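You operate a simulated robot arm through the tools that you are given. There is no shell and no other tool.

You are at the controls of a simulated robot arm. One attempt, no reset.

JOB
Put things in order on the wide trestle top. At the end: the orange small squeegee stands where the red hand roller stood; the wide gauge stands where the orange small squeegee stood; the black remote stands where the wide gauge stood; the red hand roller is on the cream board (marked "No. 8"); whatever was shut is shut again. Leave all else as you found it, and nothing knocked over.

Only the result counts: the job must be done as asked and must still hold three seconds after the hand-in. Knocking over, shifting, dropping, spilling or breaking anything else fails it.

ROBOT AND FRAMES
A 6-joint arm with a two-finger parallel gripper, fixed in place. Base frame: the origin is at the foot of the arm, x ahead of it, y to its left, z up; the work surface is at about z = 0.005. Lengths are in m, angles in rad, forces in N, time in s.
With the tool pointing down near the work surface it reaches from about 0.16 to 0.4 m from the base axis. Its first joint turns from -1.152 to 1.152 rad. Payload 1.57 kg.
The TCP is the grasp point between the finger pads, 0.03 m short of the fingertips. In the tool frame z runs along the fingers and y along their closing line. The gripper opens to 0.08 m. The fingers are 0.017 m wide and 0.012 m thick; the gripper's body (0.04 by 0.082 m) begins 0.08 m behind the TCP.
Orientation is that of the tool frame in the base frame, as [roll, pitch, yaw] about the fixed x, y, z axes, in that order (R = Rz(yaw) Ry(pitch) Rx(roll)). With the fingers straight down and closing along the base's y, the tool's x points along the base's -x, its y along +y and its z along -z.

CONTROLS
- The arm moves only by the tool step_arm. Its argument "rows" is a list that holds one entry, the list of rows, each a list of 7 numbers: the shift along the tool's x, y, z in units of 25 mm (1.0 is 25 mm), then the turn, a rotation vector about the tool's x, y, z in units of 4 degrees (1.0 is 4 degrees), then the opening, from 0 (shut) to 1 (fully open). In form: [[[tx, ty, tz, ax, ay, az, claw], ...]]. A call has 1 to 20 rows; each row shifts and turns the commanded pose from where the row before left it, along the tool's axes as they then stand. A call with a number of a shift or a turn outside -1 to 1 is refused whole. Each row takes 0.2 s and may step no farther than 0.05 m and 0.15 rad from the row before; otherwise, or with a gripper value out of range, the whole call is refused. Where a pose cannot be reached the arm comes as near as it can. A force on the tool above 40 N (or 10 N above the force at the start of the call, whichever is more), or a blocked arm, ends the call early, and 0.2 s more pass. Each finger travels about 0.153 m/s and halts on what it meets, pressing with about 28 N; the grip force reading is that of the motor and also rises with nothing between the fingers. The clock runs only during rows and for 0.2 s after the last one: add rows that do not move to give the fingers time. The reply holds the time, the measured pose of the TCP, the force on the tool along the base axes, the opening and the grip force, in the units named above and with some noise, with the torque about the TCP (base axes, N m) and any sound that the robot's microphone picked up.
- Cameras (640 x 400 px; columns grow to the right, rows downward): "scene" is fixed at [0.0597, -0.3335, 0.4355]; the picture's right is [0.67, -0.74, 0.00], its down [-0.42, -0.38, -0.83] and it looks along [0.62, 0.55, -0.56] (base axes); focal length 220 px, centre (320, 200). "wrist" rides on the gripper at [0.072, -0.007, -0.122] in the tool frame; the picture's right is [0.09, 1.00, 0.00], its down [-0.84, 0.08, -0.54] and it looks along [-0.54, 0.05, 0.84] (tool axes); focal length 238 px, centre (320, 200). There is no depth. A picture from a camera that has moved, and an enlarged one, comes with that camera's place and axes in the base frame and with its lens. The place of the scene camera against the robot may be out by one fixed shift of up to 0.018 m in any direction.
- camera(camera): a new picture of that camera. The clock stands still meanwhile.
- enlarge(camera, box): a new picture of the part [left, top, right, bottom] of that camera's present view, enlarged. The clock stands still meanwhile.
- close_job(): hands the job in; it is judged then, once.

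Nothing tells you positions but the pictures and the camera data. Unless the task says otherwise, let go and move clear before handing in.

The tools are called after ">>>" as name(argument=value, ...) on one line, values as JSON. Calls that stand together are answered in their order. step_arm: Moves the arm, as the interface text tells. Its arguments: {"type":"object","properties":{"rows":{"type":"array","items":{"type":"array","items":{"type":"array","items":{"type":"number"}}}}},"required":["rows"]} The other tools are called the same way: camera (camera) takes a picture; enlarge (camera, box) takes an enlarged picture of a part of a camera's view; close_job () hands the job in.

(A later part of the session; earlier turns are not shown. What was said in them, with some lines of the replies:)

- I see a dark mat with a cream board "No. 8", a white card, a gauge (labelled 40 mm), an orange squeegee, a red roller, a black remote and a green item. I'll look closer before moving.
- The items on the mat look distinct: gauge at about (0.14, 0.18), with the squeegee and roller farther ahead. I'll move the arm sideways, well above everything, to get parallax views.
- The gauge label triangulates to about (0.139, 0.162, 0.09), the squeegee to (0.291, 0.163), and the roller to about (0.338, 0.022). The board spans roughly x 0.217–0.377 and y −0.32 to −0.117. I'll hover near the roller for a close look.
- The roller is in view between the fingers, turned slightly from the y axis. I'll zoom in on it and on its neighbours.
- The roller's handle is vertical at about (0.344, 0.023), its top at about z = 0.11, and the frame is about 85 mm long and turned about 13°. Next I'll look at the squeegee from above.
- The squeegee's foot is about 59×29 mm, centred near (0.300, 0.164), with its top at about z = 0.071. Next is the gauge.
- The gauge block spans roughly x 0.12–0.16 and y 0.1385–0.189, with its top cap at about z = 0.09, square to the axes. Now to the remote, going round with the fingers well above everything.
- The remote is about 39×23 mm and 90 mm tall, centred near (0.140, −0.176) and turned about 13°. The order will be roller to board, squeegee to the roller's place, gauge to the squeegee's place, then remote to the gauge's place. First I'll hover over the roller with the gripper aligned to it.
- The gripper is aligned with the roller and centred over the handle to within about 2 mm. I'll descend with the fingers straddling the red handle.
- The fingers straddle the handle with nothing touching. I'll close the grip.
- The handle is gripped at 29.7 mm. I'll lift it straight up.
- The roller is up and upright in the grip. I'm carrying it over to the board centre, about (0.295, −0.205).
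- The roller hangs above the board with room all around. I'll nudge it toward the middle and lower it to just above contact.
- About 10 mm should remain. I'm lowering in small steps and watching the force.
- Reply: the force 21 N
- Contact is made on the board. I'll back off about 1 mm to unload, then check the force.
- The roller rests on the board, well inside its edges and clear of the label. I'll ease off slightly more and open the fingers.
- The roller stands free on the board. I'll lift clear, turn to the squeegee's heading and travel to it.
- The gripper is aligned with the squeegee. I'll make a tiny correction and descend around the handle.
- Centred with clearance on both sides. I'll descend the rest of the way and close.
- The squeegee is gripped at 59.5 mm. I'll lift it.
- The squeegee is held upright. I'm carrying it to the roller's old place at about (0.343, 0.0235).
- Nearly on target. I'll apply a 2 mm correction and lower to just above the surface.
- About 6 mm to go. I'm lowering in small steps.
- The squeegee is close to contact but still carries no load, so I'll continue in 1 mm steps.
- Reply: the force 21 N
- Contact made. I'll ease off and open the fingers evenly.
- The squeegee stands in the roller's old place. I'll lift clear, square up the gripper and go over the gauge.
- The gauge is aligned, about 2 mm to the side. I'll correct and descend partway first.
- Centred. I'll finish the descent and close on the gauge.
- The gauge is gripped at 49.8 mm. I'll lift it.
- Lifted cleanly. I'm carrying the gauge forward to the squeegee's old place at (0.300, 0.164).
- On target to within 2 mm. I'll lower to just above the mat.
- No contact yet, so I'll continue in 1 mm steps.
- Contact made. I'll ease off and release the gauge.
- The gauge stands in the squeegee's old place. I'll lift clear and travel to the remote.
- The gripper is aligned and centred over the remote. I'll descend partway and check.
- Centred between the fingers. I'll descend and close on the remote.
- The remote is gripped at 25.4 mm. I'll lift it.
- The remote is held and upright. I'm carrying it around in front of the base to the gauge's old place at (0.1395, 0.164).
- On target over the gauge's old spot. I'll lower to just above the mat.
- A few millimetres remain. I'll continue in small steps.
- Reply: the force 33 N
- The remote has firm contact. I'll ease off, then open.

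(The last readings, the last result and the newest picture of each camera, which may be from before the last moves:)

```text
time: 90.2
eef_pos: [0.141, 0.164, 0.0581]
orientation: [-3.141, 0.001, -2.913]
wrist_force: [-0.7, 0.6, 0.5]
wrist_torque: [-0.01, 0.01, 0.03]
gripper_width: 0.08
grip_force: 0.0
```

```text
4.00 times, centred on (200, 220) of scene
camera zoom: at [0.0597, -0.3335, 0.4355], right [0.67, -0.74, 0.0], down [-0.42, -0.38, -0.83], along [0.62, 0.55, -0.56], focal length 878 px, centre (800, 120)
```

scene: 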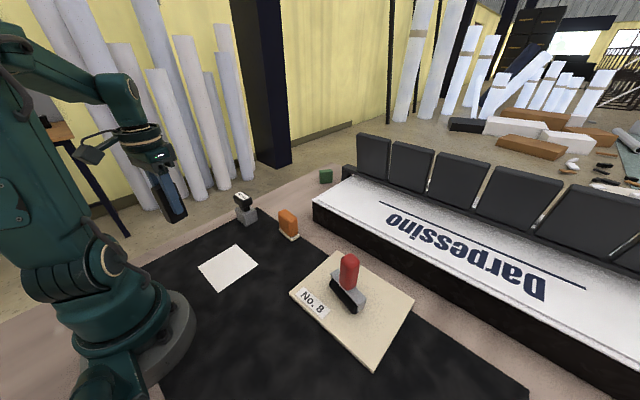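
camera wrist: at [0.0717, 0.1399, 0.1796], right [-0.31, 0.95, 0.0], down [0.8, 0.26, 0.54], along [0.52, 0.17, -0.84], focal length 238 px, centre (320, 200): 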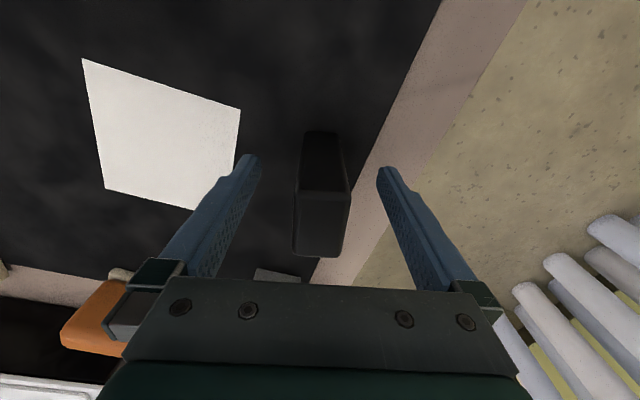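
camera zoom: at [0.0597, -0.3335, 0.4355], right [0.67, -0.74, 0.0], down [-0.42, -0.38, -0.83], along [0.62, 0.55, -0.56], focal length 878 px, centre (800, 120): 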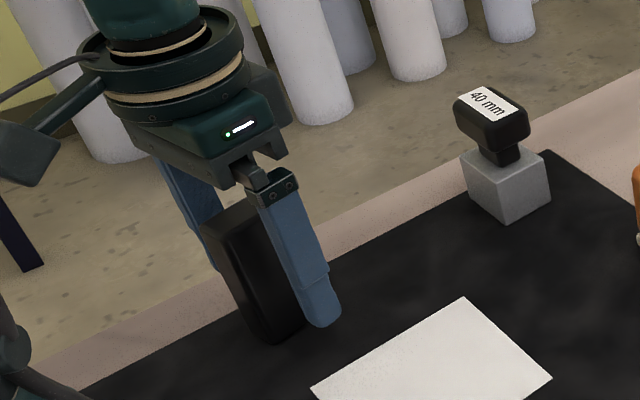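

The remote stands upright by itself. I'll lift clear and look over the whole scene.

>>> step_arm(rows=[[[0, 0, -0.4, 0, 0, 0, 1], [0, 0, -0.8, 0, 0, 0, 1], [0, 0, -0.9, 0, 0, 0, 1], [0, 0, -0.9, 0, 0, 0, 1], [0, 0, -0.9, 0, 0, 0, 1], [0, 0, -0.9, 0, 0, 0, 1], [0, 0, -0.9, 0, 0, 0, 1], [0, 0, -0.9, 0, 0, 0, 1], [0, 0, 0, 0, 0, 0, 1]]])

>>> step_arm(rows=[[[-0.6, -0.5, -0.5, 0, 0, 0.8, 1], [-0.6, -0.5, -0.5, 0, 0, 0.8, 1], [-0.6, -0.5, -0.5, 0, 0, 0.8, 1], [-0.6, -0.5, -0.5, 0, 0, 0.85, 1], [0, 0, 0, 0, 0, 0, 1], [0, 0, 0, 0, 0, 0, 1]]])

>>> camera(camera="wrist")

>>> camera(camera="scene")

>>> enlarge(camera="scene", box=[150, 160, 310, 260])

>>> enlarge(camera="scene", box=[260, 220, 420, 320])

```text
time: 92.2
eef_pos: [0.1409, 0.1641, 0.2235]
orientation: [-3.14, 0.002, -2.915]
wrist_force: [0.6, 0.1, 0.4]
wrist_torque: [-0.02, 0.01, 0.01]
gripper_width: 0.0801
grip_force: 0.1
```

```text
time: 93.6
eef_pos: [0.2054, 0.1231, 0.272]
orientation: [-3.141, 0.002, 3.141]
wrist_force: [0.1, -1.1, -0.7]
wrist_torque: [-0.01, 0.03, 0.01]
gripper_width: 0.0798
grip_force: 0.0
```

```text
taken
camera wrist: at [0.1339, 0.1145, 0.3951], right [-0.09, 1.0, 0.0], down [0.84, 0.08, 0.54], along [0.54, 0.05, -0.84], focal length 238 px, centre (320, 200)
```

wrist: 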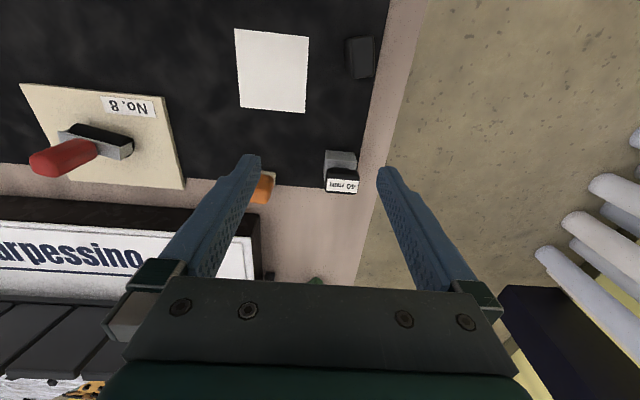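

```text
taken
```

scene: 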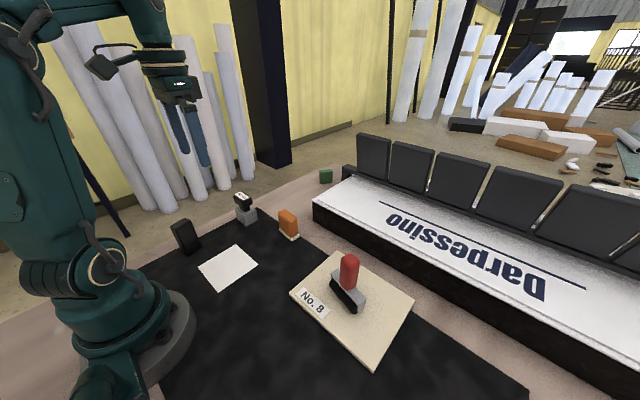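

```text
4.00 times, centred on (230, 210) of scene
camera zoom: at [0.0598, -0.3335, 0.4355], right [0.67, -0.74, 0.0], down [-0.42, -0.38, -0.83], along [0.62, 0.55, -0.56], focal length 878 px, centre (680, 160)
```

zoom: 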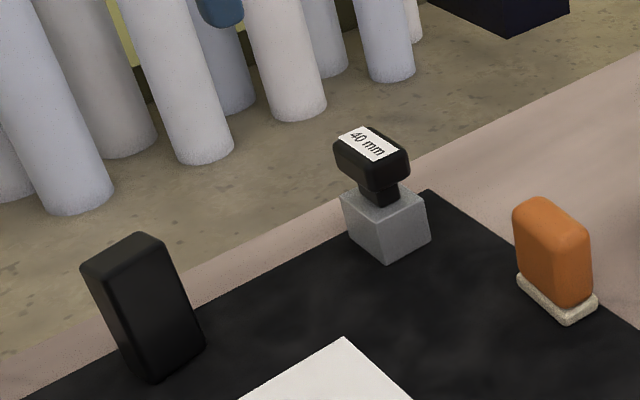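

```text
4.00 times, centred on (340, 270) of scene
camera zoom: at [0.0598, -0.3335, 0.4355], right [0.67, -0.74, 0.0], down [-0.42, -0.38, -0.83], along [0.62, 0.55, -0.56], focal length 878 px, centre (240, -80)
```

zoom: 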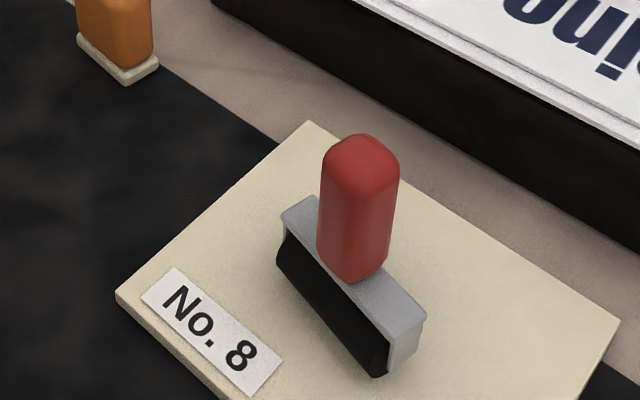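

Everything is in place. The roller stands on the No. 8 board, the squeegee where the roller was, the gauge where the squeegee was, and the remote where the gauge was. The board and card haven't moved, nothing I could see had been opened, and the arm is clear, so I'm handing in.

>>> close_job()

```text
The job is handed in.
```

I've handed the job in with all four items in place, and nothing was knocked over. In the last pictures, before the hand-in:

- **Red hand roller:** it stands on the cream "No. 8" board, well inside the edges and clear of the label.
- **Orange small squeegee:** it stands where the roller was.
- **Wide gauge (marked "40 mm"):** it stands where the squeegee was.
- **Black remote:** it stands where the gauge was.

By my picture estimates and the arm's readings, each item is within about 2 mm of its spot. I checked the board's corners against the first pictures and they had not moved. The white card and the green item also look as they did at the start. I opened nothing during the job, so there was nothing to shut again. The gripper was open and clear of everything at hand-in.
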